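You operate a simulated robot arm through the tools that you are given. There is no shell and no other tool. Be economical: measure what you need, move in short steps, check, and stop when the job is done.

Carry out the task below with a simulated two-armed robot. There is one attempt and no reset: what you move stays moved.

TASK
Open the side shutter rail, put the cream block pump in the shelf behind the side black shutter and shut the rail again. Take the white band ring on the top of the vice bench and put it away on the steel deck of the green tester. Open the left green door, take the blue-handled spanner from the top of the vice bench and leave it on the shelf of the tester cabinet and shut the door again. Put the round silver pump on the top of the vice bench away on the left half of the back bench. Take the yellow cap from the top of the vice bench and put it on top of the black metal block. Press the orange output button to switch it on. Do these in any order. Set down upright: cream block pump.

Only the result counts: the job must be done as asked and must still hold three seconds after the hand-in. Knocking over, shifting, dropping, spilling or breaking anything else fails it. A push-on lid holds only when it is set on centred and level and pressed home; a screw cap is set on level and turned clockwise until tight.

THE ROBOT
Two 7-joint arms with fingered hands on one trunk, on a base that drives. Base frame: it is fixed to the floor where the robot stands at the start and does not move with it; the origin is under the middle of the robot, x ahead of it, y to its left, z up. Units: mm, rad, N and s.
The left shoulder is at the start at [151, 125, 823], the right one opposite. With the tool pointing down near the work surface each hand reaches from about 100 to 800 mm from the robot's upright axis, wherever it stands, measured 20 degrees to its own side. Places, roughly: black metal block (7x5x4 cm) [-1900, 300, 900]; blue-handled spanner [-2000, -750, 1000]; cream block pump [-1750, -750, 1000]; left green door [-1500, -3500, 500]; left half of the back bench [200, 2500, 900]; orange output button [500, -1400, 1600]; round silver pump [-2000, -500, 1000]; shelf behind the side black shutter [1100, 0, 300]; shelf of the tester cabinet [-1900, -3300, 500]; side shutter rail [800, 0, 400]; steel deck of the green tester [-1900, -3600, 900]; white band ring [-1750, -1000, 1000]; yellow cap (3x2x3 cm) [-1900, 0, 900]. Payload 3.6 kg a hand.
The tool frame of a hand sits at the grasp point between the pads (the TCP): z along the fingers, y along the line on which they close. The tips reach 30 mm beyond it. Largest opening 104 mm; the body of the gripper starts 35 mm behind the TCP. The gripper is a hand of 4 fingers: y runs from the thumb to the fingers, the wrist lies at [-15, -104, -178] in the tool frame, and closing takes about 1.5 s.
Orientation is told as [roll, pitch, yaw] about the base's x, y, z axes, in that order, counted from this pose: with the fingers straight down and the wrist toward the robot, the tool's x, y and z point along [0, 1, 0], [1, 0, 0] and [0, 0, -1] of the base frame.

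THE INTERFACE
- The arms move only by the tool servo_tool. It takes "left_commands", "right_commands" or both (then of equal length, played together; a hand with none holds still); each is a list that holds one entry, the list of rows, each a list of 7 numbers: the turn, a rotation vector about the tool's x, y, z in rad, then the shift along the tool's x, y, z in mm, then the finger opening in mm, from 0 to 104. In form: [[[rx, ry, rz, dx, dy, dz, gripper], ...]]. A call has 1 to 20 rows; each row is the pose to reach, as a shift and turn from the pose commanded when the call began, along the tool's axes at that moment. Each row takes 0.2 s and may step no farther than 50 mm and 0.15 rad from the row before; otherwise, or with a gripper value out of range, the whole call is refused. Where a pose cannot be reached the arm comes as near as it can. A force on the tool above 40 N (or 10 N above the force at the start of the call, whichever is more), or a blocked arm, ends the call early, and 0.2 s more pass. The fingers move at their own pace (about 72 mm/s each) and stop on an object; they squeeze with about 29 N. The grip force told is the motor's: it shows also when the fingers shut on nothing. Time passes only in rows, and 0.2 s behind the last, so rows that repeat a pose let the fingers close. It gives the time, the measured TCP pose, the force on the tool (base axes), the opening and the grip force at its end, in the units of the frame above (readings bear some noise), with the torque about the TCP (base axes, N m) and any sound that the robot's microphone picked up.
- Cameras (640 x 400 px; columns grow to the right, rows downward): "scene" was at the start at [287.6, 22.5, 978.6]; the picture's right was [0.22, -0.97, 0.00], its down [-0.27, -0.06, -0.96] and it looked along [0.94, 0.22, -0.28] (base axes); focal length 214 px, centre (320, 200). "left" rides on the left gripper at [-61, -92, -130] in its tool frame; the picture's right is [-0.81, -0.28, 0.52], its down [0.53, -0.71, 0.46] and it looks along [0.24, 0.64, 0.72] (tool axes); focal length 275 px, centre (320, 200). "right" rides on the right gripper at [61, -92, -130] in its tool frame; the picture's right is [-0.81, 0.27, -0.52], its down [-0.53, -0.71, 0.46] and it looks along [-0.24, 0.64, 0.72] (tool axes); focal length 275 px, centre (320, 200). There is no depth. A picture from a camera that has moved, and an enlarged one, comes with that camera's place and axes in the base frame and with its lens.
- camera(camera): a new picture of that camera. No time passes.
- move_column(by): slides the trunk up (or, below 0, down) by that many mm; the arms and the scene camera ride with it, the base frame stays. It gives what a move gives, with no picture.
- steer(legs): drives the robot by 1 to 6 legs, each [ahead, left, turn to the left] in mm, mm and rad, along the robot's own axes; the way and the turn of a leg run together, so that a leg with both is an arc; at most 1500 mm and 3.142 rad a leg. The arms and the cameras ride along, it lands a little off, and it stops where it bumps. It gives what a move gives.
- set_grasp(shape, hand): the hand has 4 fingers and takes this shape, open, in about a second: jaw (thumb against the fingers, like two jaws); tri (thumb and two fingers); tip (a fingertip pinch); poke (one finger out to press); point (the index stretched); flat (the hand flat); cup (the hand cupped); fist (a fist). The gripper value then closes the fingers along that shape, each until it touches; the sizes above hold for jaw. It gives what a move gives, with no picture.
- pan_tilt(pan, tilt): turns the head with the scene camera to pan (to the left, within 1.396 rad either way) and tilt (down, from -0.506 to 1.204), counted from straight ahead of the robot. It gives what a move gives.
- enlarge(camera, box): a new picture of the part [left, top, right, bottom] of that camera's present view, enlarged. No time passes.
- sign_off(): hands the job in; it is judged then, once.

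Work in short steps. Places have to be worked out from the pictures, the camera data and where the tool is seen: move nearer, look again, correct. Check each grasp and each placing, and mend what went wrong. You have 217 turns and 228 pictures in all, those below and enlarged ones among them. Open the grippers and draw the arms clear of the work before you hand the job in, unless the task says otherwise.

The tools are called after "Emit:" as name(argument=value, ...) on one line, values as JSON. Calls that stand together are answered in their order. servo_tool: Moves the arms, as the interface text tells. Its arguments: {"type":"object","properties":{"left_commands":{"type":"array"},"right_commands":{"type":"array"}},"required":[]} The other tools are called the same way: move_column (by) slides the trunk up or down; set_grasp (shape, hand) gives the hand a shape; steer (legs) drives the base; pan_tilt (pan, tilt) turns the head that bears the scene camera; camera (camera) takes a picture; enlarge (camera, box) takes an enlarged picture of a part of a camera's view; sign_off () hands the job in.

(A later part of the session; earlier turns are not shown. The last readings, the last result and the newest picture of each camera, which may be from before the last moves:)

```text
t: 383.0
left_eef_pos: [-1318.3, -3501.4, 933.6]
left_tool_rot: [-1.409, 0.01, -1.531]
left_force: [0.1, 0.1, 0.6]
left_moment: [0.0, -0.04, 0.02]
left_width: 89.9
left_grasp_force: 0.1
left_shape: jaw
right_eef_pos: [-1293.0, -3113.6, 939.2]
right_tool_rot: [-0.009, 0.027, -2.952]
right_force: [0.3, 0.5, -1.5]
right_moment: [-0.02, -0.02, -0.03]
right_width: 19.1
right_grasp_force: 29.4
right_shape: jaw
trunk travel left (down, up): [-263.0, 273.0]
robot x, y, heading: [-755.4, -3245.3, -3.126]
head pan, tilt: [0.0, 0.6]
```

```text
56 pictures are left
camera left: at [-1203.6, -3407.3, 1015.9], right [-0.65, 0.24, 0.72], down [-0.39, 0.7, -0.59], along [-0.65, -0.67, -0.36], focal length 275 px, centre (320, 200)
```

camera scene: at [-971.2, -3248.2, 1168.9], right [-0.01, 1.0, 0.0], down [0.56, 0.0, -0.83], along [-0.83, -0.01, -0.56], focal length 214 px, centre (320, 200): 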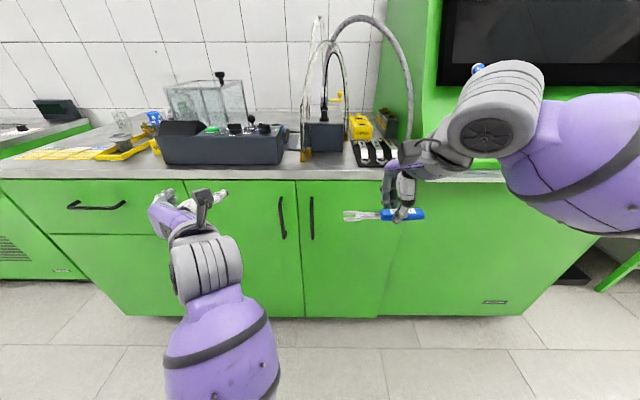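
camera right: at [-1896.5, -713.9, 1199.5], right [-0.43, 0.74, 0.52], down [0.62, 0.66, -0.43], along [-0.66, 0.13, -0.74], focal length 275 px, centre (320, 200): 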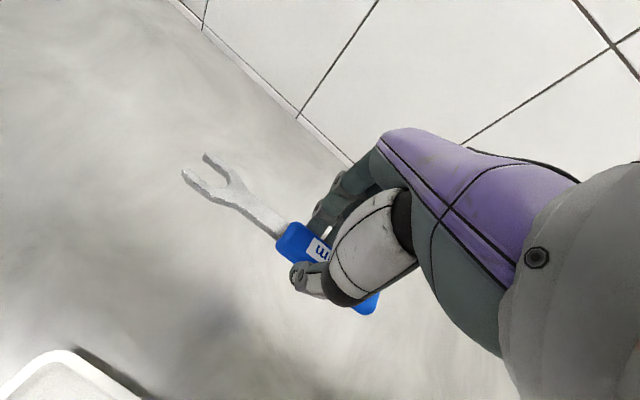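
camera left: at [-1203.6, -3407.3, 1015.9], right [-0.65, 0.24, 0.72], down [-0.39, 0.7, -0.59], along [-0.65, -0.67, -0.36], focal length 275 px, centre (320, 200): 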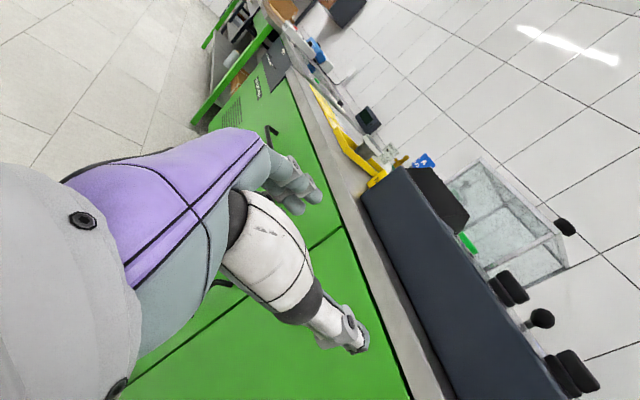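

Handle of the left door: centre (-1476,-3369), z 680–839. I adjust the base and bring the left hand in front of the handle.

Emit:
steer(legs=[[80, -60, -0.012]])

Emit:
servo_tool(left_commands=[[[0, -0.03, 0, 36, -15, 0, 90], [0, -0.06, 0, 72, -30, 5, 90], [0, -0.1, 0, 108, -45, 10, 90], [0, -0.13, 0, 144, -60, 15, 90], [0, -0.16, 0, 177, -72, 20, 90]]])

Emit:
camera(camera="left")

Emit:
camera(camera="scene")

```text
t: 384.2
left_eef_pos: [-1399.5, -3435.1, 934.5]
left_tool_rot: [-1.406, 0.009, -1.545]
left_force: [0.0, 0.0, -0.2]
left_moment: [0.02, 0.02, 0.0]
left_width: 89.8
left_grasp_force: 0.2
left_shape: jaw
right_eef_pos: [-1370.4, -3045.6, 937.9]
right_tool_rot: [-0.007, 0.024, -2.963]
right_force: [0.4, 0.6, -2.1]
right_moment: [-0.01, 0.0, 0.02]
right_width: 19.3
right_grasp_force: 28.9
right_shape: jaw
trunk travel left (down, up): [-263.0, 273.0]
robot x, y, heading: [-836.5, -3188.1, 3.132]
head pan, tilt: [0.0, 0.6]
```

```text
t: 385.4
left_eef_pos: [-1391.2, -3361.0, 753.4]
left_tool_rot: [-1.569, 0.008, -1.546]
left_force: [0.4, 0.1, -0.2]
left_moment: [-0.03, 0.02, 0.01]
left_width: 89.6
left_grasp_force: 0.1
left_shape: jaw
right_eef_pos: [-1370.3, -3048.0, 937.7]
right_tool_rot: [-0.007, 0.026, -2.964]
right_force: [-0.3, -0.9, -2.3]
right_moment: [0.01, 0.0, -0.03]
right_width: 19.2
right_grasp_force: 29.1
right_shape: jaw
trunk travel left (down, up): [-263.0, 273.0]
robot x, y, heading: [-836.2, -3190.3, 3.139]
head pan, tilt: [0.0, 0.6]
```

```text
55 pictures are left
camera left: at [-1264.1, -3266.7, 815.9], right [-0.53, 0.26, 0.81], down [-0.47, 0.71, -0.53], along [-0.71, -0.66, -0.25], focal length 275 px, centre (320, 200)
```

left: 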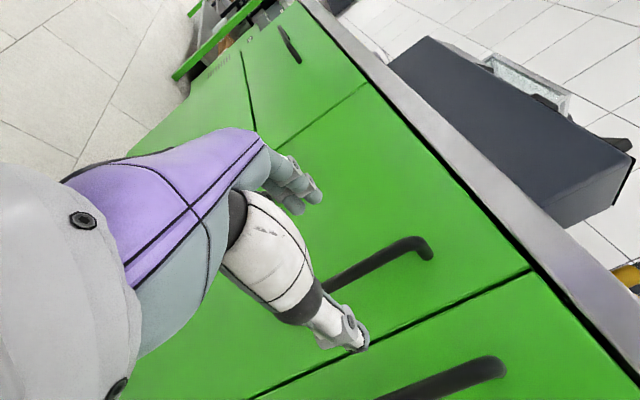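

```text
54 pictures are left
camera scene: at [-1050.0, -3186.7, 1168.8], right [0.01, 1.0, 0.0], down [0.57, 0.0, -0.82], along [-0.82, 0.0, -0.57], focal length 214 px, centre (320, 200)
```

scene: 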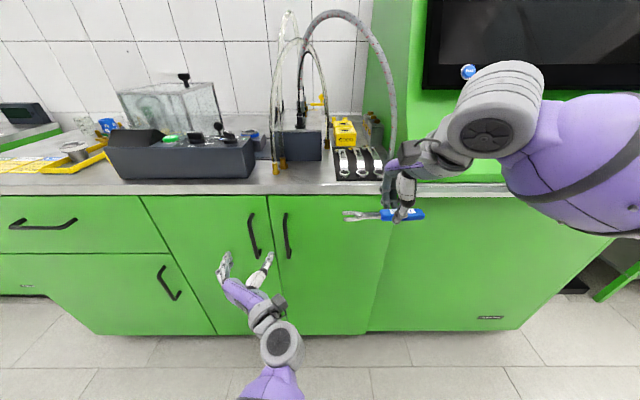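

Aligned with the bar. I advance and close on it.

Emit:
servo_tool(left_commands=[[[0, 0, 0, 0, 0, 30, 90], [0, 0, 0, 0, 0, 60, 90], [0, 0, 0, 0, 0, 76, 90], [0, 0, 0, 0, 0, 78, 60], [0, 0, 0, 0, 0, 78, 30], [0, 0, 0, 0, 0, 78, 0], [0, 0, 0, 0, 0, 78, 0], [0, 0, 0, 0, 0, 78, 0], [0, 0, 0, 0, 0, 78, 0]]])

Emit:
camera(camera="left")

```text
t: 387.4
left_eef_pos: [-1469.9, -3363.1, 755.0]
left_tool_rot: [-1.569, 0.012, -1.546]
left_force: [-2.8, -2.7, 0.8]
left_moment: [-0.1, 0.02, 0.04]
left_width: 0.1
left_grasp_force: 28.3
left_shape: jaw
right_eef_pos: [-1370.5, -3046.6, 938.5]
right_tool_rot: [-0.006, 0.026, -2.963]
right_force: [0.5, -0.5, -1.9]
right_moment: [0.02, -0.04, 0.04]
right_width: 19.0
right_grasp_force: 29.2
right_shape: jaw
trunk travel left (down, up): [-263.0, 273.0]
robot x, y, heading: [-835.7, -3189.0, 3.136]
head pan, tilt: [0.0, 0.6]
```

```text
53 pictures are left
camera left: at [-1343.5, -3269.9, 817.9], right [-0.53, 0.25, 0.81], down [-0.47, 0.71, -0.53], along [-0.71, -0.66, -0.25], focal length 275 px, centre (320, 200)
```

left: 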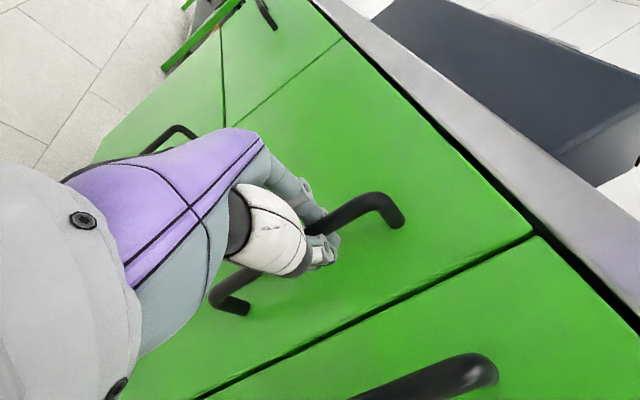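

The handle is gripped. I pull the door open along its arc (hinge ≈(-1500,-3637)) to about 30° first.

Emit:
servo_tool(left_commands=[[[0.061, 0, 0, 0, 4.2, -23.7, 0], [0.122, 0, 0, 0, 10.6, -46.9, 0], [0.183, 0, 0, 0, 18.8, -69.5, 0], [0.244, 0, 0, 0, 29.1, -91.2, 0], [0.305, 0, 0, 0, 41.2, -112, 0], [0.367, 0, 0, 0, 55, -131.7, 0]]])

Emit:
camera(camera="scene")

```text
t: 388.8
left_eef_pos: [-1339.2, -3418.1, 755.7]
left_tool_rot: [-1.573, 0.01, -1.906]
left_force: [-18.5, -22.9, 3.4]
left_moment: [-0.22, 0.19, 0.06]
left_width: 0.2
left_grasp_force: 29.0
left_shape: jaw
right_eef_pos: [-1370.6, -3050.5, 938.4]
right_tool_rot: [-0.009, 0.028, -2.964]
right_force: [-0.7, -0.4, -2.2]
right_moment: [0.0, 0.0, -0.01]
right_width: 19.1
right_grasp_force: 29.5
right_shape: jaw
trunk travel left (down, up): [-263.0, 273.0]
robot x, y, heading: [-834.9, -3189.6, 3.136]
head pan, tilt: [0.0, 0.6]
```

```text
52 pictures are left
camera scene: at [-1051.0, -3188.9, 1168.7], right [0.01, 1.0, 0.0], down [0.57, 0.0, -0.82], along [-0.82, 0.01, -0.57], focal length 214 px, centre (320, 200)
```

scene: 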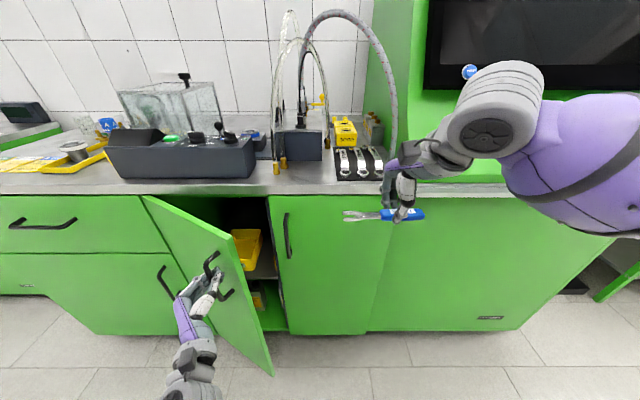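

The door is opening and shelves are visible. I continue the arc to about 75°.

Emit:
servo_tool(left_commands=[[[0.06, 0, 0, 0, 14, -20, 0], [0.12, 0, 0, 0, 23.8, -41.4, 0], [0.18, 0, 0, 0, 35.4, -61.8, 0], [0.24, 0, 0, 0, 48.8, -81.2, 0], [0.3, 0, 0, 0, 63.9, -99.2, 0], [0.36, 0, 0, 0, 80.4, -116, 0], [0.43, 0, 0, 0, 98.3, -131.2, 0], [0.49, 0, 0, 0, 117.4, -144.8, 0], [0.55, 0, 0, 0, 137.7, -156.7, 0]]])

Emit:
camera(camera="scene")

```text
t: 390.8
left_eef_pos: [-1236.8, -3597.0, 755.3]
left_tool_rot: [-1.578, 0.003, -2.464]
left_force: [-17.9, -2.7, 13.8]
left_moment: [-0.06, 0.36, -0.07]
left_width: 0.2
left_grasp_force: 28.7
left_shape: jaw
right_eef_pos: [-1372.0, -3046.6, 937.1]
right_tool_rot: [-0.007, 0.026, -2.963]
right_force: [0.4, -0.4, -1.0]
right_moment: [-0.01, -0.03, -0.02]
right_width: 19.3
right_grasp_force: 28.8
right_shape: jaw
trunk travel left (down, up): [-263.0, 273.0]
robot x, y, heading: [-834.5, -3188.2, 3.14]
head pan, tilt: [0.0, 0.6]
```

```text
51 pictures are left
camera scene: at [-1050.5, -3186.3, 1168.8], right [0.01, 1.0, 0.0], down [0.57, 0.0, -0.82], along [-0.82, 0.0, -0.57], focal length 214 px, centre (320, 200)
```

scene: 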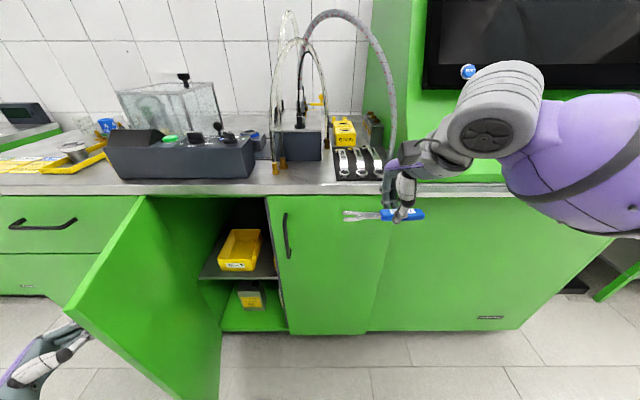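

The door stands open ~80°; the shelf (z≈520) has a yellow bin with free room on its right. I release the handle and retreat the left hand, then back off and raise the trunk.

Emit:
servo_tool(left_commands=[[[0, 0, 0, 0, 0, 0, 50], [0, 0, 0, 0, 0, 0, 95], [0, 0, 0, 0, 0, 0, 95], [0, 0, 0, 0, 0, -30, 95], [0, 0, 0, 0, 0, -70, 95], [0, 0, 0, 0, 0, -100, 95]]])

Emit:
steer(legs=[[-300, 0, 0]])

Emit:
move_column(by=260)

Emit:
servo_tool(left_commands=[[[0.041, 0.116, 0.041, -28, -5, 18, 60], [0.082, 0.232, 0.082, -56, -10, 36, 60], [0.122, 0.347, 0.122, -85, -15, 54, 60], [0.163, 0.463, 0.163, -113, -20, 73, 60], [0.204, 0.579, 0.204, -141, -25, 91, 60], [0.245, 0.695, 0.245, -169, -30, 109, 60], [0.285, 0.81, 0.285, -198, -35, 127, 60], [0.326, 0.926, 0.326, -226, -40, 145, 60], [0.367, 1.042, 0.367, -254, -45, 163, 60], [0.408, 1.158, 0.408, -282, -50, 182, 60], [0.448, 1.273, 0.448, -310, -55, 200, 60], [0.489, 1.389, 0.489, -339, -60, 218, 60], [0.53, 1.505, 0.53, -367, -65, 236, 60]]], right_commands=[[[0, 0, 0.1345, 0, 0, 0, 5], [0, 0, 0.269, 0, 0, 0, 5], [0, 0, 0.4035, 0, 0, 0, 5], [0, 0, 0.538, 0, 0, 0, 5], [0, 0, 0.6725, 0, 0, 0, 5], [0, 0, 0.807, 0, 0, 0, 5], [0, 0, 0.9415, 0, 0, 0, 5], [0, 0, 1.076, 0, 0, 0, 5], [0, 0, 1.2105, 0, 0, 0, 5], [0, 0, 1.345, 0, 0, 0, 5], [0, 0, 1.4795, 0, 0, 0, 5], [0, 0, 1.614, 0, 0, 0, 5], [0, 0, 1.749, 0, 0, 0, 5]]])

Emit:
camera(camera="scene")

```text
t: 392.2
left_eef_pos: [-1173.7, -3675.2, 752.8]
left_tool_rot: [-1.577, 0.008, -2.462]
left_force: [-0.5, 0.1, -1.4]
left_moment: [0.01, 0.02, -0.04]
left_width: 94.8
left_grasp_force: 0.1
left_shape: jaw
right_eef_pos: [-1369.6, -3047.5, 939.6]
right_tool_rot: [-0.008, 0.028, -2.962]
right_force: [-0.2, 0.0, -2.0]
right_moment: [0.02, -0.03, -0.02]
right_width: 19.1
right_grasp_force: 28.7
right_shape: jaw
trunk travel left (down, up): [-263.0, 273.0]
robot x, y, heading: [-839.3, -3192.4, 3.136]
head pan, tilt: [0.0, 0.6]
```

```text
t: 394.2
left_eef_pos: [-873.5, -3677.0, 753.4]
left_tool_rot: [-1.578, 0.007, -2.46]
left_force: [0.3, 0.6, 0.4]
left_moment: [0.0, 0.01, -0.01]
left_width: 95.0
left_grasp_force: 0.1
left_shape: jaw
right_eef_pos: [-1070.6, -3049.3, 938.6]
right_tool_rot: [-0.007, 0.025, -2.964]
right_force: [0.2, 0.7, -1.6]
right_moment: [-0.02, 0.01, 0.04]
right_width: 19.3
right_grasp_force: 29.3
right_shape: jaw
trunk travel left (down, up): [-263.0, 273.0]
robot x, y, heading: [-538.4, -3192.9, 3.14]
head pan, tilt: [0.0, 0.6]
```

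```text
t: 396.9
left_eef_pos: [-873.6, -3677.2, 1012.0]
left_tool_rot: [-1.576, 0.009, -2.462]
left_force: [-0.5, -0.1, 0.8]
left_moment: [-0.01, 0.01, 0.0]
left_width: 95.1
left_grasp_force: 0.0
left_shape: jaw
right_eef_pos: [-1071.6, -3049.3, 1196.3]
right_tool_rot: [-0.007, 0.028, -2.963]
right_force: [-0.4, -0.2, -2.8]
right_moment: [0.0, 0.01, -0.01]
right_width: 19.2
right_grasp_force: 29.3
right_shape: jaw
trunk travel left (down, up): [-523.0, 13.0]
robot x, y, heading: [-537.5, -3193.2, 3.136]
head pan, tilt: [0.0, 0.6]
```

```text
t: 399.9
left_eef_pos: [-1002.7, -3406.6, 1382.7]
left_tool_rot: [-0.151, -0.137, 2.596]
left_force: [0.2, -0.9, 0.1]
left_moment: [0.03, 0.05, 0.04]
left_width: 59.9
left_grasp_force: 0.1
left_shape: jaw
left hand out of reach, approached as far as the arm can: row 5, 6, 7, 8, 9, 10, 11, 12, 13
right_eef_pos: [-1066.9, -3049.9, 1201.8]
right_tool_rot: [-0.02, -0.015, 1.569]
right_force: [0.1, -1.5, -1.0]
right_moment: [-0.02, -0.02, -0.02]
right_width: 19.1
right_grasp_force: 28.9
right_shape: jaw
trunk travel left (down, up): [-523.0, 13.0]
robot x, y, heading: [-538.7, -3190.8, 3.135]
head pan, tilt: [0.0, 0.6]
stopped in row 13 (left hand): the arm was blocked; the commanded pose is now the measured one
```

```text
50 pictures are left
camera scene: at [-635.9, -3190.7, 1443.9], right [0.01, 1.0, 0.0], down [0.56, 0.0, -0.83], along [-0.83, 0.01, -0.56], focal length 214 px, centre (320, 200)
```

scene: 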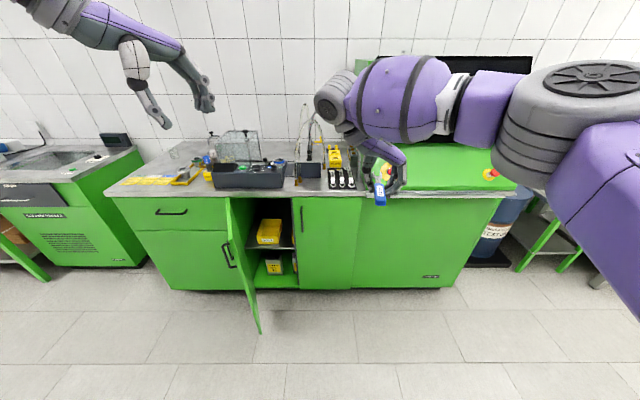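

The right hand now holds the spanner pointing into the cabinet. I raise the left hand out of the way, lower the trunk fully, and set the right hand to insertion height.

Emit:
servo_tool(left_commands=[[[0, 0, 0, 0, -10, -40, 60], [0, 0, 0, 0, -20, -80, 60], [0, 0, 0, 0, -30, -120, 60], [0, 0, 0, 0, -30, -160, 60], [0, 0, 0, 0, -30, -200, 60]]])

Emit:
move_column(by=-300)

Emit:
move_column(by=-220)

Emit:
servo_tool(right_commands=[[[0, 0, 0, 0, -20, 20, 5], [0, 0, 0, 0, -40, 40, 5], [0, 0, 0, 0, -60, 60, 5], [0, 0, 0, 0, -78, 75, 5], [0, 0, 0, 0, -78, 75, 5]]])

Emit:
camera(camera="scene")

```text
t: 401.1
left_eef_pos: [-978.9, -3460.6, 1570.6]
left_tool_rot: [-0.154, -0.128, 2.596]
left_force: [0.5, 0.2, -0.5]
left_moment: [-0.01, -0.03, 0.01]
left_width: 60.0
left_grasp_force: 0.0
left_shape: jaw
right_eef_pos: [-1073.7, -3047.9, 1198.0]
right_tool_rot: [-0.025, -0.014, 1.566]
right_force: [0.0, 0.2, -2.3]
right_moment: [-0.01, -0.05, -0.02]
right_width: 19.3
right_grasp_force: 28.2
right_shape: jaw
trunk travel left (down, up): [-523.0, 13.0]
robot x, y, heading: [-539.0, -3191.4, 3.131]
head pan, tilt: [0.0, 0.6]
```

```text
t: 404.1
left_eef_pos: [-975.5, -3460.3, 1272.7]
left_tool_rot: [-0.153, -0.131, 2.599]
left_force: [-0.7, 1.1, 0.5]
left_moment: [-0.02, -0.03, 0.01]
left_width: 60.2
left_grasp_force: 0.0
left_shape: jaw
right_eef_pos: [-1070.9, -3047.6, 899.0]
right_tool_rot: [-0.023, -0.012, 1.567]
right_force: [-0.9, -0.8, -1.8]
right_moment: [0.02, -0.01, -0.02]
right_width: 19.1
right_grasp_force: 28.7
right_shape: jaw
trunk travel left (down, up): [-223.0, 313.0]
robot x, y, heading: [-538.9, -3193.2, 3.135]
head pan, tilt: [0.0, 0.6]
```

```text
t: 406.4
left_eef_pos: [-975.6, -3460.4, 1053.5]
left_tool_rot: [-0.153, -0.132, 2.599]
left_force: [1.2, 0.9, -0.2]
left_moment: [0.04, -0.04, -0.01]
left_width: 60.0
left_grasp_force: 0.0
left_shape: jaw
right_eef_pos: [-1072.1, -3047.7, 678.2]
right_tool_rot: [-0.025, -0.012, 1.567]
right_force: [-0.6, -0.3, -0.6]
right_moment: [0.02, 0.0, -0.02]
right_width: 19.1
right_grasp_force: 28.5
right_shape: jaw
trunk travel left (down, up): [-3.0, 533.0]
robot x, y, heading: [-537.9, -3190.0, 3.133]
head pan, tilt: [0.0, 0.6]
```

```text
t: 407.6
left_eef_pos: [-976.5, -3460.3, 1052.7]
left_tool_rot: [-0.155, -0.13, 2.599]
left_force: [0.1, 0.1, -0.7]
left_moment: [0.05, -0.02, 0.0]
left_width: 60.0
left_grasp_force: 0.2
left_shape: jaw
right_eef_pos: [-1071.4, -3126.2, 600.8]
right_tool_rot: [-0.022, -0.011, 1.568]
right_force: [-0.3, -0.4, -1.6]
right_moment: [-0.02, 0.01, 0.01]
right_width: 19.1
right_grasp_force: 29.2
right_shape: jaw
trunk travel left (down, up): [-3.0, 533.0]
robot x, y, heading: [-535.4, -3189.0, 3.133]
head pan, tilt: [0.0, 0.6]
```

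```text
49 pictures are left
camera scene: at [-831.0, -3187.7, 900.9], right [0.01, 1.0, 0.0], down [0.56, 0.0, -0.83], along [-0.82, 0.01, -0.56], focal length 214 px, centre (320, 200)
```

scene: 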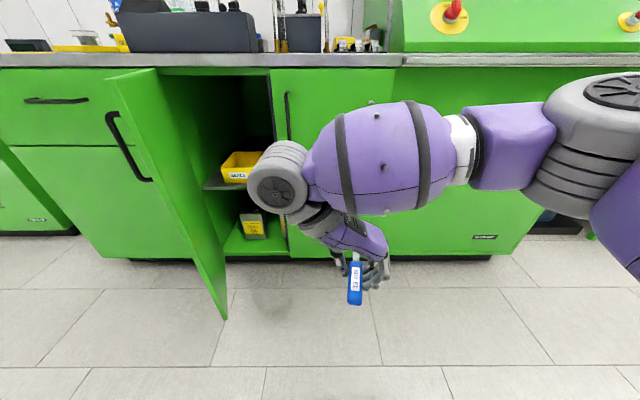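

A straight-down hand would bring the forearm against the right door, so I tilt the right fingers 45° forward to keep the wrist outside, and then approach the opening.

Emit:
servo_tool(right_commands=[[[0, 0.13, 0, 0, 0, 0, 5], [0, 0.26, 0, 0, 0, 0, 5], [0, 0.39, 0, 0, 0, 0, 5], [0, 0.52, 0, 0, 0, 0, 5], [0, 0.65, 0, 0, 0, 0, 5], [0, 0.785, 0, 0, 0, 0, 5]]])

Emit:
steer(legs=[[0, 235, 0.008], [250, 0, 0]])

Emit:
camera(camera="scene")

Emit:
camera(camera="right")

```text
t: 409.0
left_eef_pos: [-976.2, -3460.9, 1052.8]
left_tool_rot: [-0.152, -0.129, 2.598]
left_force: [-0.1, -0.2, 0.1]
left_moment: [0.0, 0.0, -0.02]
left_width: 59.9
left_grasp_force: 0.0
left_shape: jaw
right_eef_pos: [-1070.5, -3126.1, 602.2]
right_tool_rot: [0.763, -0.013, 1.567]
right_force: [0.3, 0.0, -2.4]
right_moment: [0.01, -0.05, -0.03]
right_width: 19.1
right_grasp_force: 29.2
right_shape: jaw
trunk travel left (down, up): [-3.0, 533.0]
robot x, y, heading: [-542.2, -3190.1, 3.14]
head pan, tilt: [0.0, 0.6]
```

```text
t: 413.1
left_eef_pos: [-1230.1, -3695.4, 1053.2]
left_tool_rot: [-0.154, -0.128, 2.598]
left_force: [-0.4, -0.5, 0.4]
left_moment: [0.02, -0.02, -0.01]
left_width: 59.8
left_grasp_force: 0.0
left_shape: jaw
right_eef_pos: [-1323.0, -3360.4, 603.1]
right_tool_rot: [0.762, -0.013, 1.57]
right_force: [0.4, -0.9, -1.2]
right_moment: [0.01, -0.04, 0.03]
right_width: 19.1
right_grasp_force: 28.8
right_shape: jaw
trunk travel left (down, up): [-3.0, 533.0]
robot x, y, heading: [-787.5, -3428.2, 3.14]
head pan, tilt: [0.0, 0.6]
```

```text
48 pictures are left
camera scene: at [-1083.6, -3422.5, 900.9], right [0.0, 1.0, 0.0], down [0.57, 0.0, -0.82], along [-0.82, 0.0, -0.57], focal length 214 px, centre (320, 200)
```

scene: 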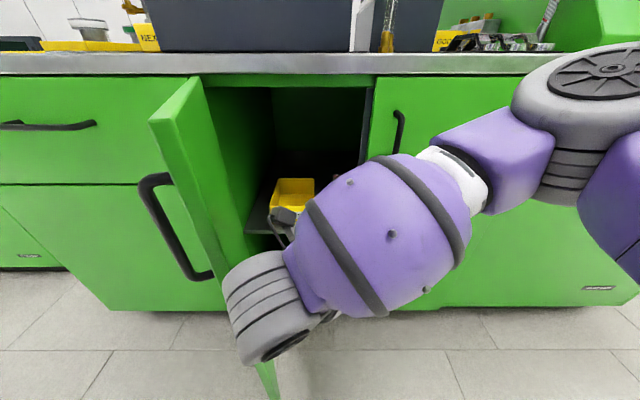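

```text
47 pictures are left
camera right: at [-1278.6, -3455.1, 737.9], right [0.94, 0.28, -0.18], down [0.07, -0.7, -0.71], along [-0.32, 0.65, -0.68], focal length 275 px, centre (320, 200)
```

right: 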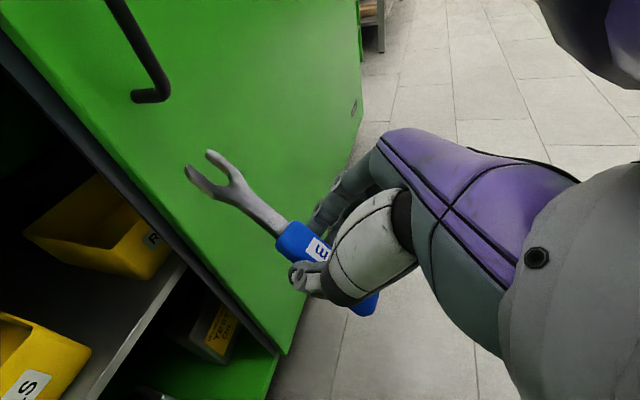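

The right camera reveals a second bin behind the right door, so the gap is narrow. I enlarge the interior.

Emit:
enlarge(camera="scene", box=[200, 80, 380, 240])

Emit:
enlarge(camera="right", box=[0, 130, 240, 400])

```text
2.50 times, centred on (290, 160) of scene
camera zoom: at [-1083.6, -3422.5, 900.9], right [0.0, 1.0, 0.0], down [0.57, 0.0, -0.82], along [-0.82, 0.0, -0.57], focal length 536 px, centre (395, 300)
```

zoom: 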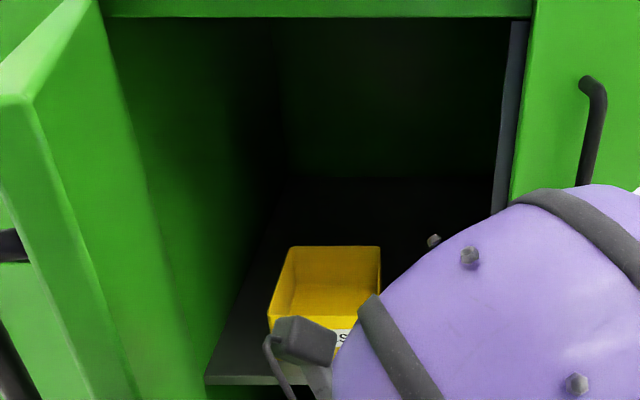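

```text
1.48 times, centred on (120, 265) of right
camera zoom: at [-1278.6, -3455.1, 737.9], right [0.94, 0.28, -0.18], down [0.07, -0.7, -0.71], along [-0.32, 0.65, -0.68], focal length 408 px, centre (616, 104)
```

zoom: 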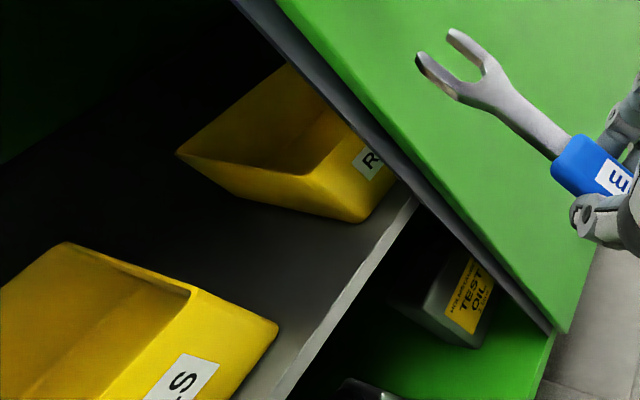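

Two bins (S and R) leave a 57 mm gap at y≈-3408; the spanner fits lengthwise. I extend the arm (rather than drive) toward the gap, so the forearm points forward.

Emit:
servo_tool(right_commands=[[[0, 0, 0, 10, -24, 8, 5], [0, 0, 0, 20, -48, 16, 5], [0, 0, 0, 50, -48, 38, 5], [0, 0, 0, 80, -48, 62, 5], [0, 0, 0, 110, -48, 86, 5], [0, 0, 0, 119, -48, 93, 5]]])

Emit:
camera(camera="scene")

Emit:
camera(camera="right")

```text
t: 414.5
left_eef_pos: [-1229.1, -3695.0, 1052.9]
left_tool_rot: [-0.154, -0.13, 2.601]
left_force: [0.2, 0.3, 0.2]
left_moment: [-0.01, 0.01, 0.0]
left_width: 60.0
left_grasp_force: 0.0
left_shape: jaw
right_eef_pos: [-1473.1, -3406.6, 616.5]
right_tool_rot: [0.76, -0.013, 1.567]
right_force: [-0.3, -0.3, -1.0]
right_moment: [-0.03, -0.03, -0.01]
right_width: 19.0
right_grasp_force: 29.3
right_shape: jaw
trunk travel left (down, up): [-3.0, 533.0]
robot x, y, heading: [-788.7, -3423.6, 3.138]
head pan, tilt: [0.0, 0.6]
```

```text
44 pictures are left
camera scene: at [-1083.5, -3422.6, 900.9], right [0.0, 1.0, 0.0], down [0.57, 0.0, -0.82], along [-0.82, 0.0, -0.57], focal length 214 px, centre (320, 200)
```

scene: 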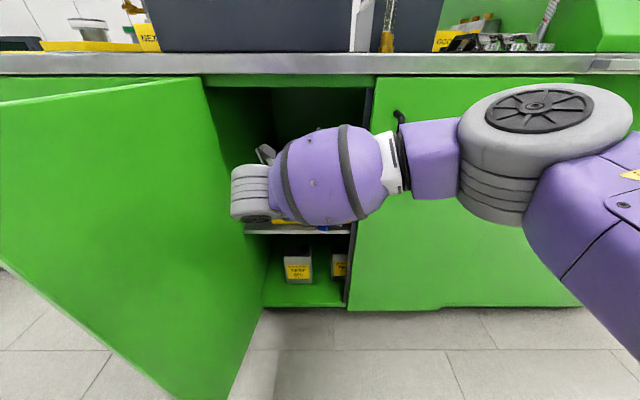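

```text
43 pictures are left
camera right: at [-1429.5, -3501.5, 753.0], right [0.94, 0.28, -0.18], down [0.07, -0.7, -0.71], along [-0.32, 0.65, -0.68], focal length 275 px, centre (320, 200)
```

right: 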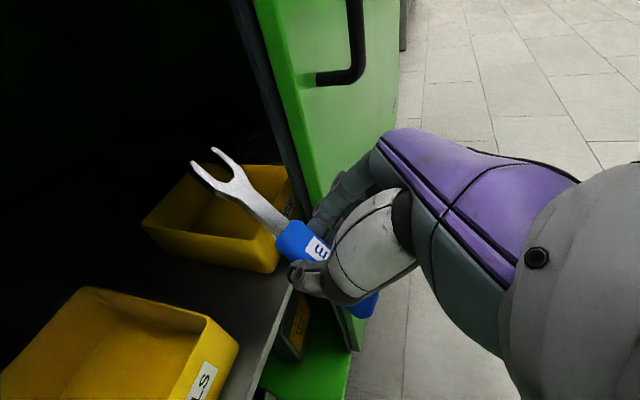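

The gap centre is y≈-3412. I move 100 mm further in, then look before lowering.

Emit:
servo_tool(right_commands=[[[0, 0, 0, 18, -3, 17, 5], [0, 0, 0, 36, -6, 35, 5], [0, 0, 0, 54, -6, 52, 5], [0, 0, 0, 72, -6, 69, 5]]])

Emit:
camera(camera="right")

Emit:
camera(camera="scene")

```text
t: 415.5
left_eef_pos: [-1229.0, -3695.4, 1052.5]
left_tool_rot: [-0.152, -0.13, 2.6]
left_force: [-0.7, 0.1, -0.8]
left_moment: [0.0, 0.02, -0.01]
left_width: 60.0
left_grasp_force: 0.1
left_shape: jaw
right_eef_pos: [-1572.2, -3414.3, 617.1]
right_tool_rot: [0.761, -0.015, 1.568]
right_force: [-0.4, 0.9, -2.0]
right_moment: [-0.02, -0.08, -0.03]
right_width: 18.8
right_grasp_force: 29.4
right_shape: jaw
trunk travel left (down, up): [-3.0, 533.0]
robot x, y, heading: [-787.0, -3427.7, 3.138]
head pan, tilt: [0.0, 0.6]
```

```text
42 pictures are left
camera right: at [-1529.0, -3508.5, 752.5], right [0.94, 0.28, -0.18], down [0.07, -0.7, -0.71], along [-0.32, 0.65, -0.68], focal length 275 px, centre (320, 200)
```

right: 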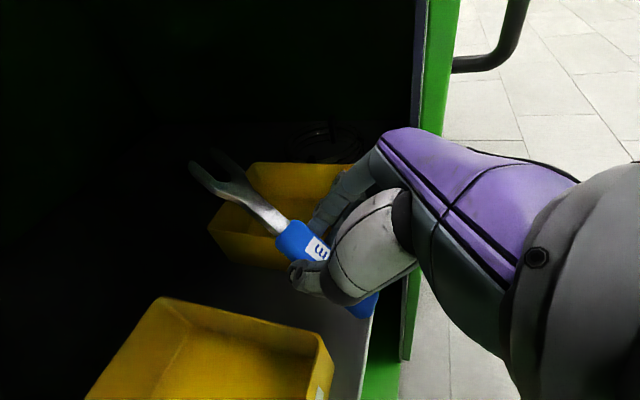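

```text
41 pictures are left
camera scene: at [-1083.5, -3422.6, 900.9], right [0.0, 1.0, 0.0], down [0.57, 0.0, -0.82], along [-0.82, 0.0, -0.57], focal length 214 px, centre (320, 200)
```

scene: 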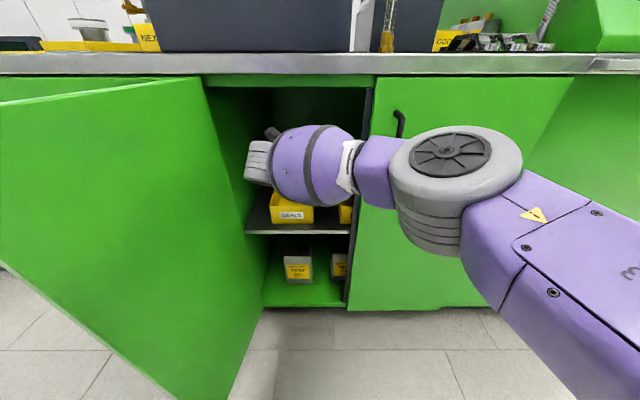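

No contact; the gap centre is y≈-3421 (70 mm wide). I lower until the handle end touches the shelf.

Emit:
servo_tool(right_commands=[[[0, 0, 0, -8, -6, 8, 5], [0, 0, 0, -16, -6, 16, 5], [0, 0, 0, -22, -6, 23, 5], [0, 0, 0, -26, -6, 27, 5], [0, 0, 0, -29, -6, 30, 5]]])

Emit:
camera(camera="right")

```text
t: 416.7
left_eef_pos: [-1228.9, -3695.2, 1052.3]
left_tool_rot: [-0.152, -0.129, 2.601]
left_force: [0.2, 0.3, 0.6]
left_moment: [0.02, -0.04, 0.01]
left_width: 59.9
left_grasp_force: 0.1
left_shape: jaw
right_eef_pos: [-1572.5, -3420.3, 574.2]
right_tool_rot: [0.761, -0.012, 1.569]
right_force: [0.2, -0.3, -1.4]
right_moment: [0.01, 0.0, 0.0]
right_width: 18.9
right_grasp_force: 29.0
right_shape: jaw
trunk travel left (down, up): [-3.0, 533.0]
robot x, y, heading: [-787.6, -3422.2, 3.139]
head pan, tilt: [0.0, 0.6]
```

```text
40 pictures are left
camera right: at [-1527.8, -3514.6, 710.1], right [0.94, 0.28, -0.18], down [0.07, -0.7, -0.71], along [-0.32, 0.65, -0.68], focal length 275 px, centre (320, 200)
```

right: 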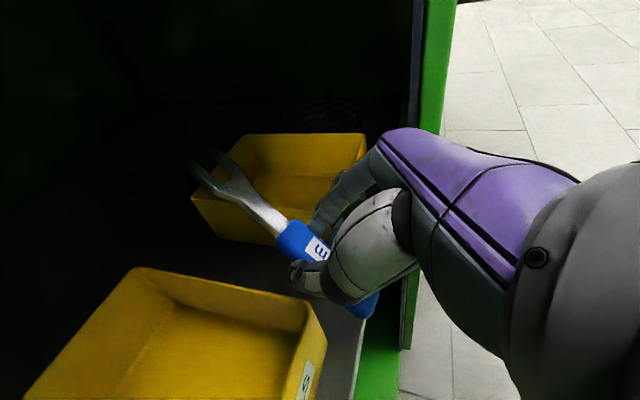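

No contact yet. I flatten the hand by 0.3 rad to lower the drop, and go on down gently.

Emit:
servo_tool(right_commands=[[[0, -0.1, 0, 0, 0, 0, 5], [0, -0.2, 0, 0, 0, 0, 5], [0, -0.3, 0, 0, 0, 0, 5], [0, -0.3, 0, -3, 0, 3, 5], [0, -0.3, 0, -6, 0, 6, 5], [0, -0.3, 0, -9, 0, 9, 5], [0, -0.3, 0, -12, 0, 12, 5]]])

Emit:
camera(camera="right")

```text
t: 418.3
left_eef_pos: [-1228.9, -3695.6, 1052.7]
left_tool_rot: [-0.155, -0.13, 2.6]
left_force: [-0.2, -0.8, 0.4]
left_moment: [-0.01, 0.0, -0.04]
left_width: 60.1
left_grasp_force: 0.1
left_shape: jaw
right_eef_pos: [-1567.6, -3412.7, 558.0]
right_tool_rot: [0.462, -0.009, 1.565]
right_force: [-0.3, 0.0, -1.7]
right_moment: [0.04, -0.05, -0.01]
right_width: 18.6
right_grasp_force: 29.1
right_shape: jaw
right hand out of reach, approached as far as the arm can: row 3, 4, 5, 6, 7
trunk travel left (down, up): [-3.0, 533.0]
robot x, y, heading: [-790.7, -3424.5, 3.134]
head pan, tilt: [0.0, 0.6]
```

```text
39 pictures are left
camera right: at [-1567.5, -3506.3, 701.8], right [0.96, 0.27, 0.11], down [0.27, -0.71, -0.65], along [-0.1, 0.65, -0.75], focal length 275 px, centre (320, 200)
```

right: 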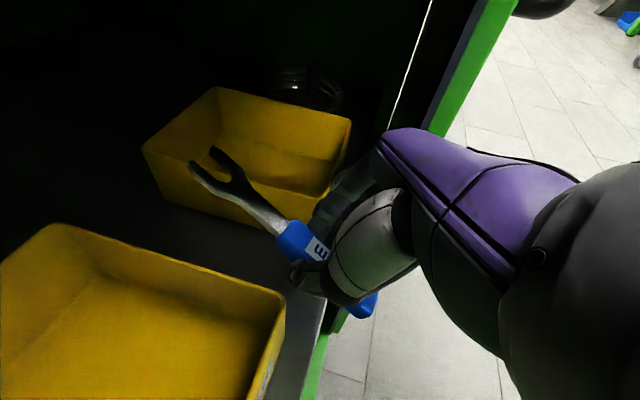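

The shelf's front edge is really at x≈-1556, so the spanner must go ~70 mm deeper. I tilt back to 45° and extend the arm farther in.

Emit:
servo_tool(right_commands=[[[0, 0.1, 0, 4, -2, -8, 5], [0, 0.2, 0, 8, -5, -16, 5], [0, 0.3, 0, 11, -7, -23, 5], [0, 0.3, 0, 30, -7, -14, 5], [0, 0.3, 0, 50, -7, -4, 5], [0, 0.3, 0, 68, -7, 6, 5], [0, 0.3, 0, 78, -7, 11, 5]]])

Emit:
camera(camera="right")

Emit:
camera(camera="scene")

```text
t: 419.9
left_eef_pos: [-1228.3, -3695.4, 1053.3]
left_tool_rot: [-0.152, -0.129, 2.6]
left_force: [-0.2, 0.2, -0.1]
left_moment: [0.0, -0.02, -0.02]
left_width: 59.9
left_grasp_force: 0.1
left_shape: jaw
right_eef_pos: [-1609.4, -3414.1, 590.3]
right_tool_rot: [0.76, -0.014, 1.569]
right_force: [0.3, 0.5, -1.8]
right_moment: [0.02, -0.05, 0.03]
right_width: 19.1
right_grasp_force: 28.9
right_shape: jaw
right hand out of reach, approached as far as the arm can: row 5, 6, 7
trunk travel left (down, up): [-3.0, 533.0]
robot x, y, heading: [-791.2, -3421.5, 3.142]
head pan, tilt: [0.0, 0.6]
```

```text
38 pictures are left
camera right: at [-1565.3, -3507.6, 726.9], right [0.94, 0.28, -0.18], down [0.07, -0.7, -0.71], along [-0.32, 0.65, -0.68], focal length 275 px, centre (320, 200)
```

right: 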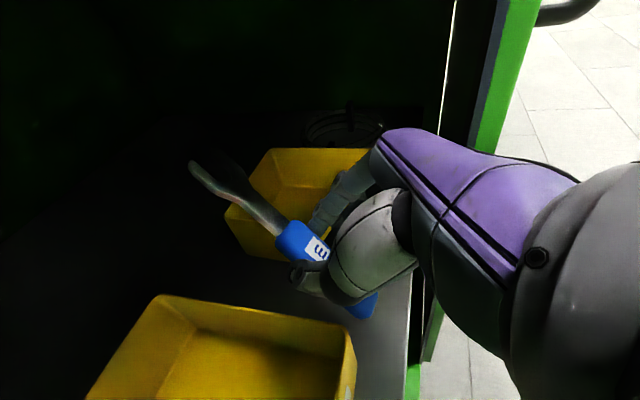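

```text
37 pictures are left
camera scene: at [-1083.4, -3422.4, 900.9], right [0.0, 1.0, 0.0], down [0.56, 0.0, -0.83], along [-0.83, 0.0, -0.56], focal length 214 px, centre (320, 200)
```

scene: 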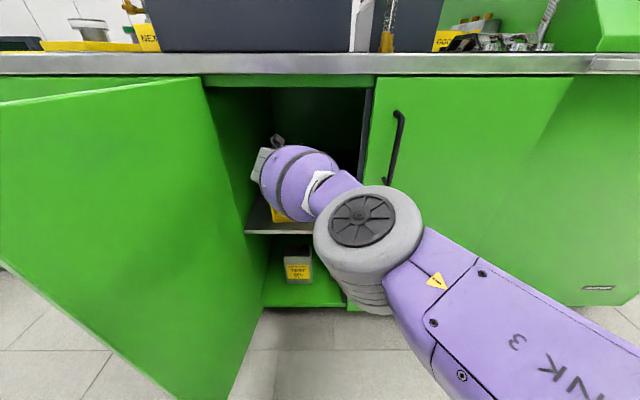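

The arm is now straight and clear of the right door. I drive 40 mm ahead and 8 mm left, then lower to contact.

Emit:
steer(legs=[[42, 8, 0]])

Emit:
servo_tool(right_commands=[[[0, 0, 0, -6, 0, 6, 5], [0, 0, 0, -10, 0, 11, 5], [0, 0, 0, -14, 0, 15, 5], [0, 0, 0, -17, 0, 18, 5], [0, 0, 0, -20, 0, 21, 5]]])

Emit:
camera(camera="right")

```text
t: 420.8
left_eef_pos: [-1271.2, -3703.1, 1053.8]
left_tool_rot: [-0.154, -0.13, 2.599]
left_force: [-0.4, -0.5, 1.0]
left_moment: [-0.04, 0.0, -0.02]
left_width: 60.0
left_grasp_force: 0.0
left_shape: jaw
right_eef_pos: [-1652.0, -3420.3, 590.4]
right_tool_rot: [0.761, -0.013, 1.568]
right_force: [-0.1, -0.2, -2.3]
right_moment: [0.0, -0.01, -0.01]
right_width: 19.0
right_grasp_force: 28.9
right_shape: jaw
trunk travel left (down, up): [-3.0, 533.0]
robot x, y, heading: [-834.6, -3436.0, 3.137]
head pan, tilt: [0.0, 0.6]
```

```text
t: 422.0
left_eef_pos: [-1269.7, -3703.2, 1051.7]
left_tool_rot: [-0.154, -0.129, 2.599]
left_force: [0.2, -0.3, -0.3]
left_moment: [0.0, -0.01, 0.04]
left_width: 59.8
left_grasp_force: 0.1
left_shape: jaw
right_eef_pos: [-1648.4, -3417.6, 564.8]
right_tool_rot: [0.764, -0.01, 1.569]
right_force: [0.3, -0.4, -1.8]
right_moment: [-0.01, -0.03, -0.01]
right_width: 18.7
right_grasp_force: 28.8
right_shape: jaw
right hand out of reach, approached as far as the arm can: row 5
trunk travel left (down, up): [-3.0, 533.0]
robot x, y, heading: [-829.3, -3433.5, 3.132]
head pan, tilt: [0.0, 0.6]
```

```text
36 pictures are left
camera right: at [-1604.8, -3511.9, 700.2], right [0.94, 0.27, -0.18], down [0.07, -0.71, -0.7], along [-0.32, 0.65, -0.69], focal length 275 px, centre (320, 200)
```

right: 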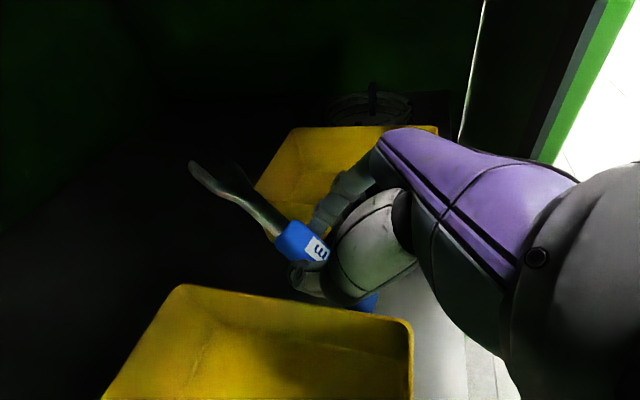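

Still hovering slightly (shelf a bit lower than thought). I drive 25 mm more and lower on.

Emit:
steer(legs=[[28, 0, 0.005]])

Emit:
servo_tool(right_commands=[[[0, 0, 0, -1, -3, 8, 5], [0, 0, 0, -4, -3, 12, 5], [0, 0, 0, -7, -3, 15, 5], [0, 0, 0, -10, -3, 18, 5], [0, 0, 0, -13, -3, 21, 5], [0, 0, 0, -16, -3, 24, 5]]])

Emit:
camera(camera="right")

```text
t: 422.8
left_eef_pos: [-1297.8, -3705.6, 1052.8]
left_tool_rot: [-0.153, -0.13, 2.604]
left_force: [0.0, 0.6, 0.0]
left_moment: [0.01, -0.04, 0.05]
left_width: 60.0
left_grasp_force: 0.1
left_shape: jaw
right_eef_pos: [-1677.9, -3420.9, 561.8]
right_tool_rot: [0.762, -0.013, 1.576]
right_force: [0.1, -1.0, -2.1]
right_moment: [0.02, -0.01, -0.02]
right_width: 18.6
right_grasp_force: 28.7
right_shape: jaw
trunk travel left (down, up): [-3.0, 533.0]
robot x, y, heading: [-863.4, -3434.7, 3.14]
head pan, tilt: [0.0, 0.6]
```

```text
t: 424.2
left_eef_pos: [-1297.2, -3704.5, 1053.0]
left_tool_rot: [-0.154, -0.129, 2.603]
left_force: [-0.1, -0.5, 0.5]
left_moment: [0.0, -0.01, -0.02]
left_width: 59.9
left_grasp_force: 0.1
left_shape: jaw
right_eef_pos: [-1671.3, -3419.3, 536.6]
right_tool_rot: [0.759, -0.014, 1.574]
right_force: [-0.6, -0.1, -1.8]
right_moment: [0.01, 0.03, -0.02]
right_width: 18.6
right_grasp_force: 29.0
right_shape: jaw
right hand out of reach, approached as far as the arm can: row 1, 2, 3, 4, 5, 6
trunk travel left (down, up): [-3.0, 533.0]
robot x, y, heading: [-856.9, -3430.8, 3.139]
head pan, tilt: [0.0, 0.6]
```

```text
35 pictures are left
camera right: at [-1628.1, -3514.1, 672.7], right [0.94, 0.28, -0.18], down [0.08, -0.7, -0.71], along [-0.32, 0.65, -0.69], focal length 275 px, centre (320, 200)
```

right: 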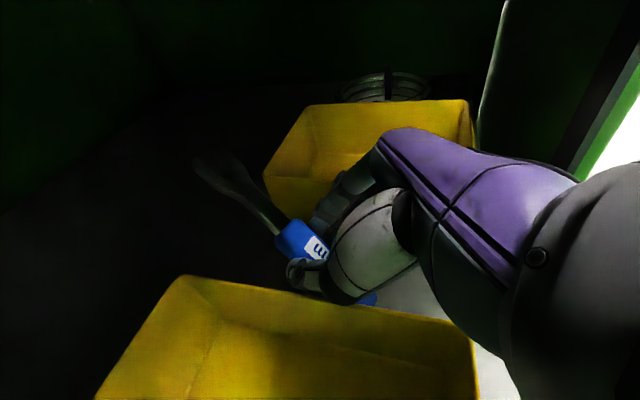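

Re-triangulated shelf z≈487, so the handle end is now just above it. I open the fingers a little to release.

Emit:
servo_tool(right_commands=[[[0, 0, 0, 0, 0, 0, 24], [0, 0, 0, 0, 0, 0, 30], [0, 0, 0, 0, 0, 0, 36], [0, 0, 0, 0, 0, 0, 38], [0, 0, 0, 0, 0, 0, 38]]])

Emit:
camera(camera="right")

```text
t: 425.4
left_eef_pos: [-1298.2, -3705.3, 1052.9]
left_tool_rot: [-0.155, -0.13, 2.603]
left_force: [0.3, -0.8, 0.2]
left_moment: [0.01, 0.02, -0.02]
left_width: 59.9
left_grasp_force: 0.1
left_shape: jaw
right_eef_pos: [-1672.5, -3418.4, 539.1]
right_tool_rot: [0.763, -0.011, 1.571]
right_force: [0.3, -0.7, -0.3]
right_moment: [0.04, -0.01, 0.05]
right_width: 37.5
right_grasp_force: 0.0
right_shape: jaw
trunk travel left (down, up): [-3.0, 533.0]
robot x, y, heading: [-855.7, -3434.6, 3.141]
head pan, tilt: [0.0, 0.6]
```

```text
34 pictures are left
camera right: at [-1628.3, -3513.8, 673.7], right [0.94, 0.28, -0.18], down [0.07, -0.7, -0.71], along [-0.32, 0.65, -0.68], focal length 275 px, centre (320, 200)
```

right: 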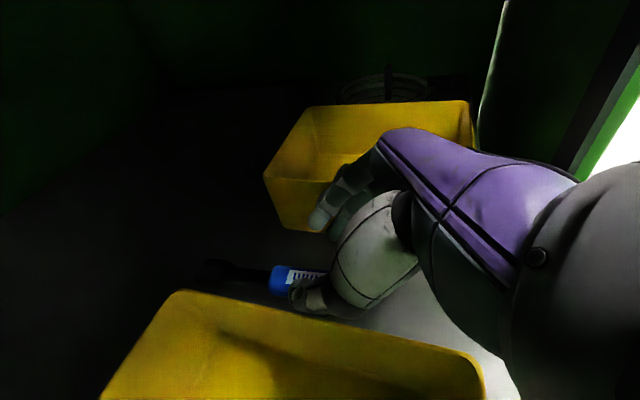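

The spanner lies flat on the shelf between the bins. I raise the hand and draw it out.

Emit:
servo_tool(right_commands=[[[0, 0, 0, 10, 2, -12, 38], [0, 0, 0, 28, 2, -30, 38], [0, 0, 0, 45, 2, -48, 38], [0, 0, 0, 55, 2, -60, 38], [0, 0, 0, 40, 2, -80, 38], [0, 0, 0, 20, 2, -100, 38]]])

Emit:
camera(camera="right")

```text
t: 426.8
left_eef_pos: [-1297.3, -3704.6, 1052.2]
left_tool_rot: [-0.153, -0.13, 2.605]
left_force: [-0.5, 0.1, 0.2]
left_moment: [-0.01, -0.01, -0.02]
left_width: 59.6
left_grasp_force: 0.1
left_shape: jaw
right_eef_pos: [-1619.6, -3416.0, 622.2]
right_tool_rot: [0.759, -0.015, 1.573]
right_force: [-0.4, -0.2, 0.0]
right_moment: [-0.01, -0.01, 0.03]
right_width: 37.8
right_grasp_force: 0.0
right_shape: jaw
trunk travel left (down, up): [-3.0, 533.0]
robot x, y, heading: [-858.0, -3436.6, 3.141]
head pan, tilt: [0.0, 0.6]
```

```text
33 pictures are left
camera right: at [-1575.1, -3510.5, 758.8], right [0.94, 0.28, -0.18], down [0.07, -0.7, -0.71], along [-0.32, 0.65, -0.68], focal length 275 px, centre (320, 200)
```

right: 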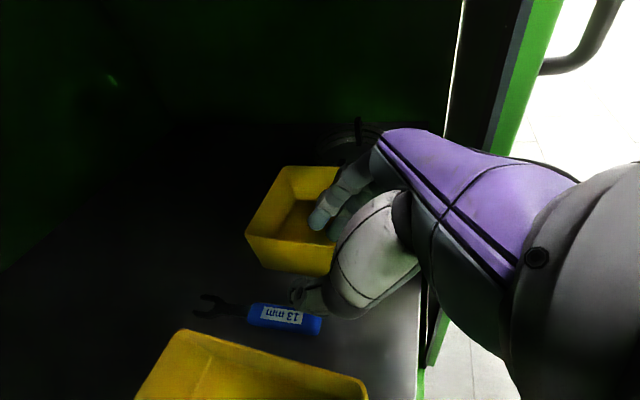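

Spanner placed. I back straight out.

Emit:
steer(legs=[[-420, 0, 0]])

Emit:
move_column(by=260)

Emit:
camera(camera="scene")

```text
t: 429.4
left_eef_pos: [-885.0, -3705.6, 1053.1]
left_tool_rot: [-0.153, -0.13, 2.606]
left_force: [-0.3, 0.3, 0.0]
left_moment: [0.01, 0.01, -0.01]
left_width: 60.0
left_grasp_force: 0.1
left_shape: jaw
right_eef_pos: [-1206.9, -3418.4, 623.2]
right_tool_rot: [0.761, -0.015, 1.575]
right_force: [0.5, 0.0, -0.4]
right_moment: [-0.01, 0.01, 0.02]
right_width: 37.9
right_grasp_force: 0.2
right_shape: jaw
trunk travel left (down, up): [-3.0, 533.0]
robot x, y, heading: [-443.9, -3430.7, -3.139]
head pan, tilt: [0.0, 0.6]
```

```text
t: 432.1
left_eef_pos: [-884.3, -3705.6, 1312.2]
left_tool_rot: [-0.155, -0.13, 2.606]
left_force: [0.4, -0.5, -0.5]
left_moment: [0.02, 0.04, 0.02]
left_width: 59.9
left_grasp_force: 0.0
left_shape: jaw
right_eef_pos: [-1206.3, -3417.2, 881.9]
right_tool_rot: [0.761, -0.015, 1.574]
right_force: [0.1, -0.4, 1.0]
right_moment: [0.06, 0.0, -0.02]
right_width: 37.4
right_grasp_force: 0.1
right_shape: jaw
trunk travel left (down, up): [-263.0, 273.0]
robot x, y, heading: [-448.7, -3433.8, -3.141]
head pan, tilt: [0.0, 0.6]
```

```text
32 pictures are left
camera scene: at [-660.3, -3432.0, 1168.9], right [0.0, 1.0, 0.0], down [0.56, 0.0, -0.83], along [-0.83, 0.0, -0.56], focal length 214 px, centre (320, 200)
```

scene: 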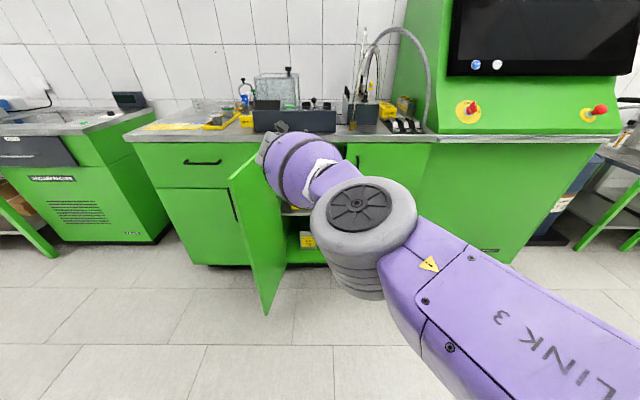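

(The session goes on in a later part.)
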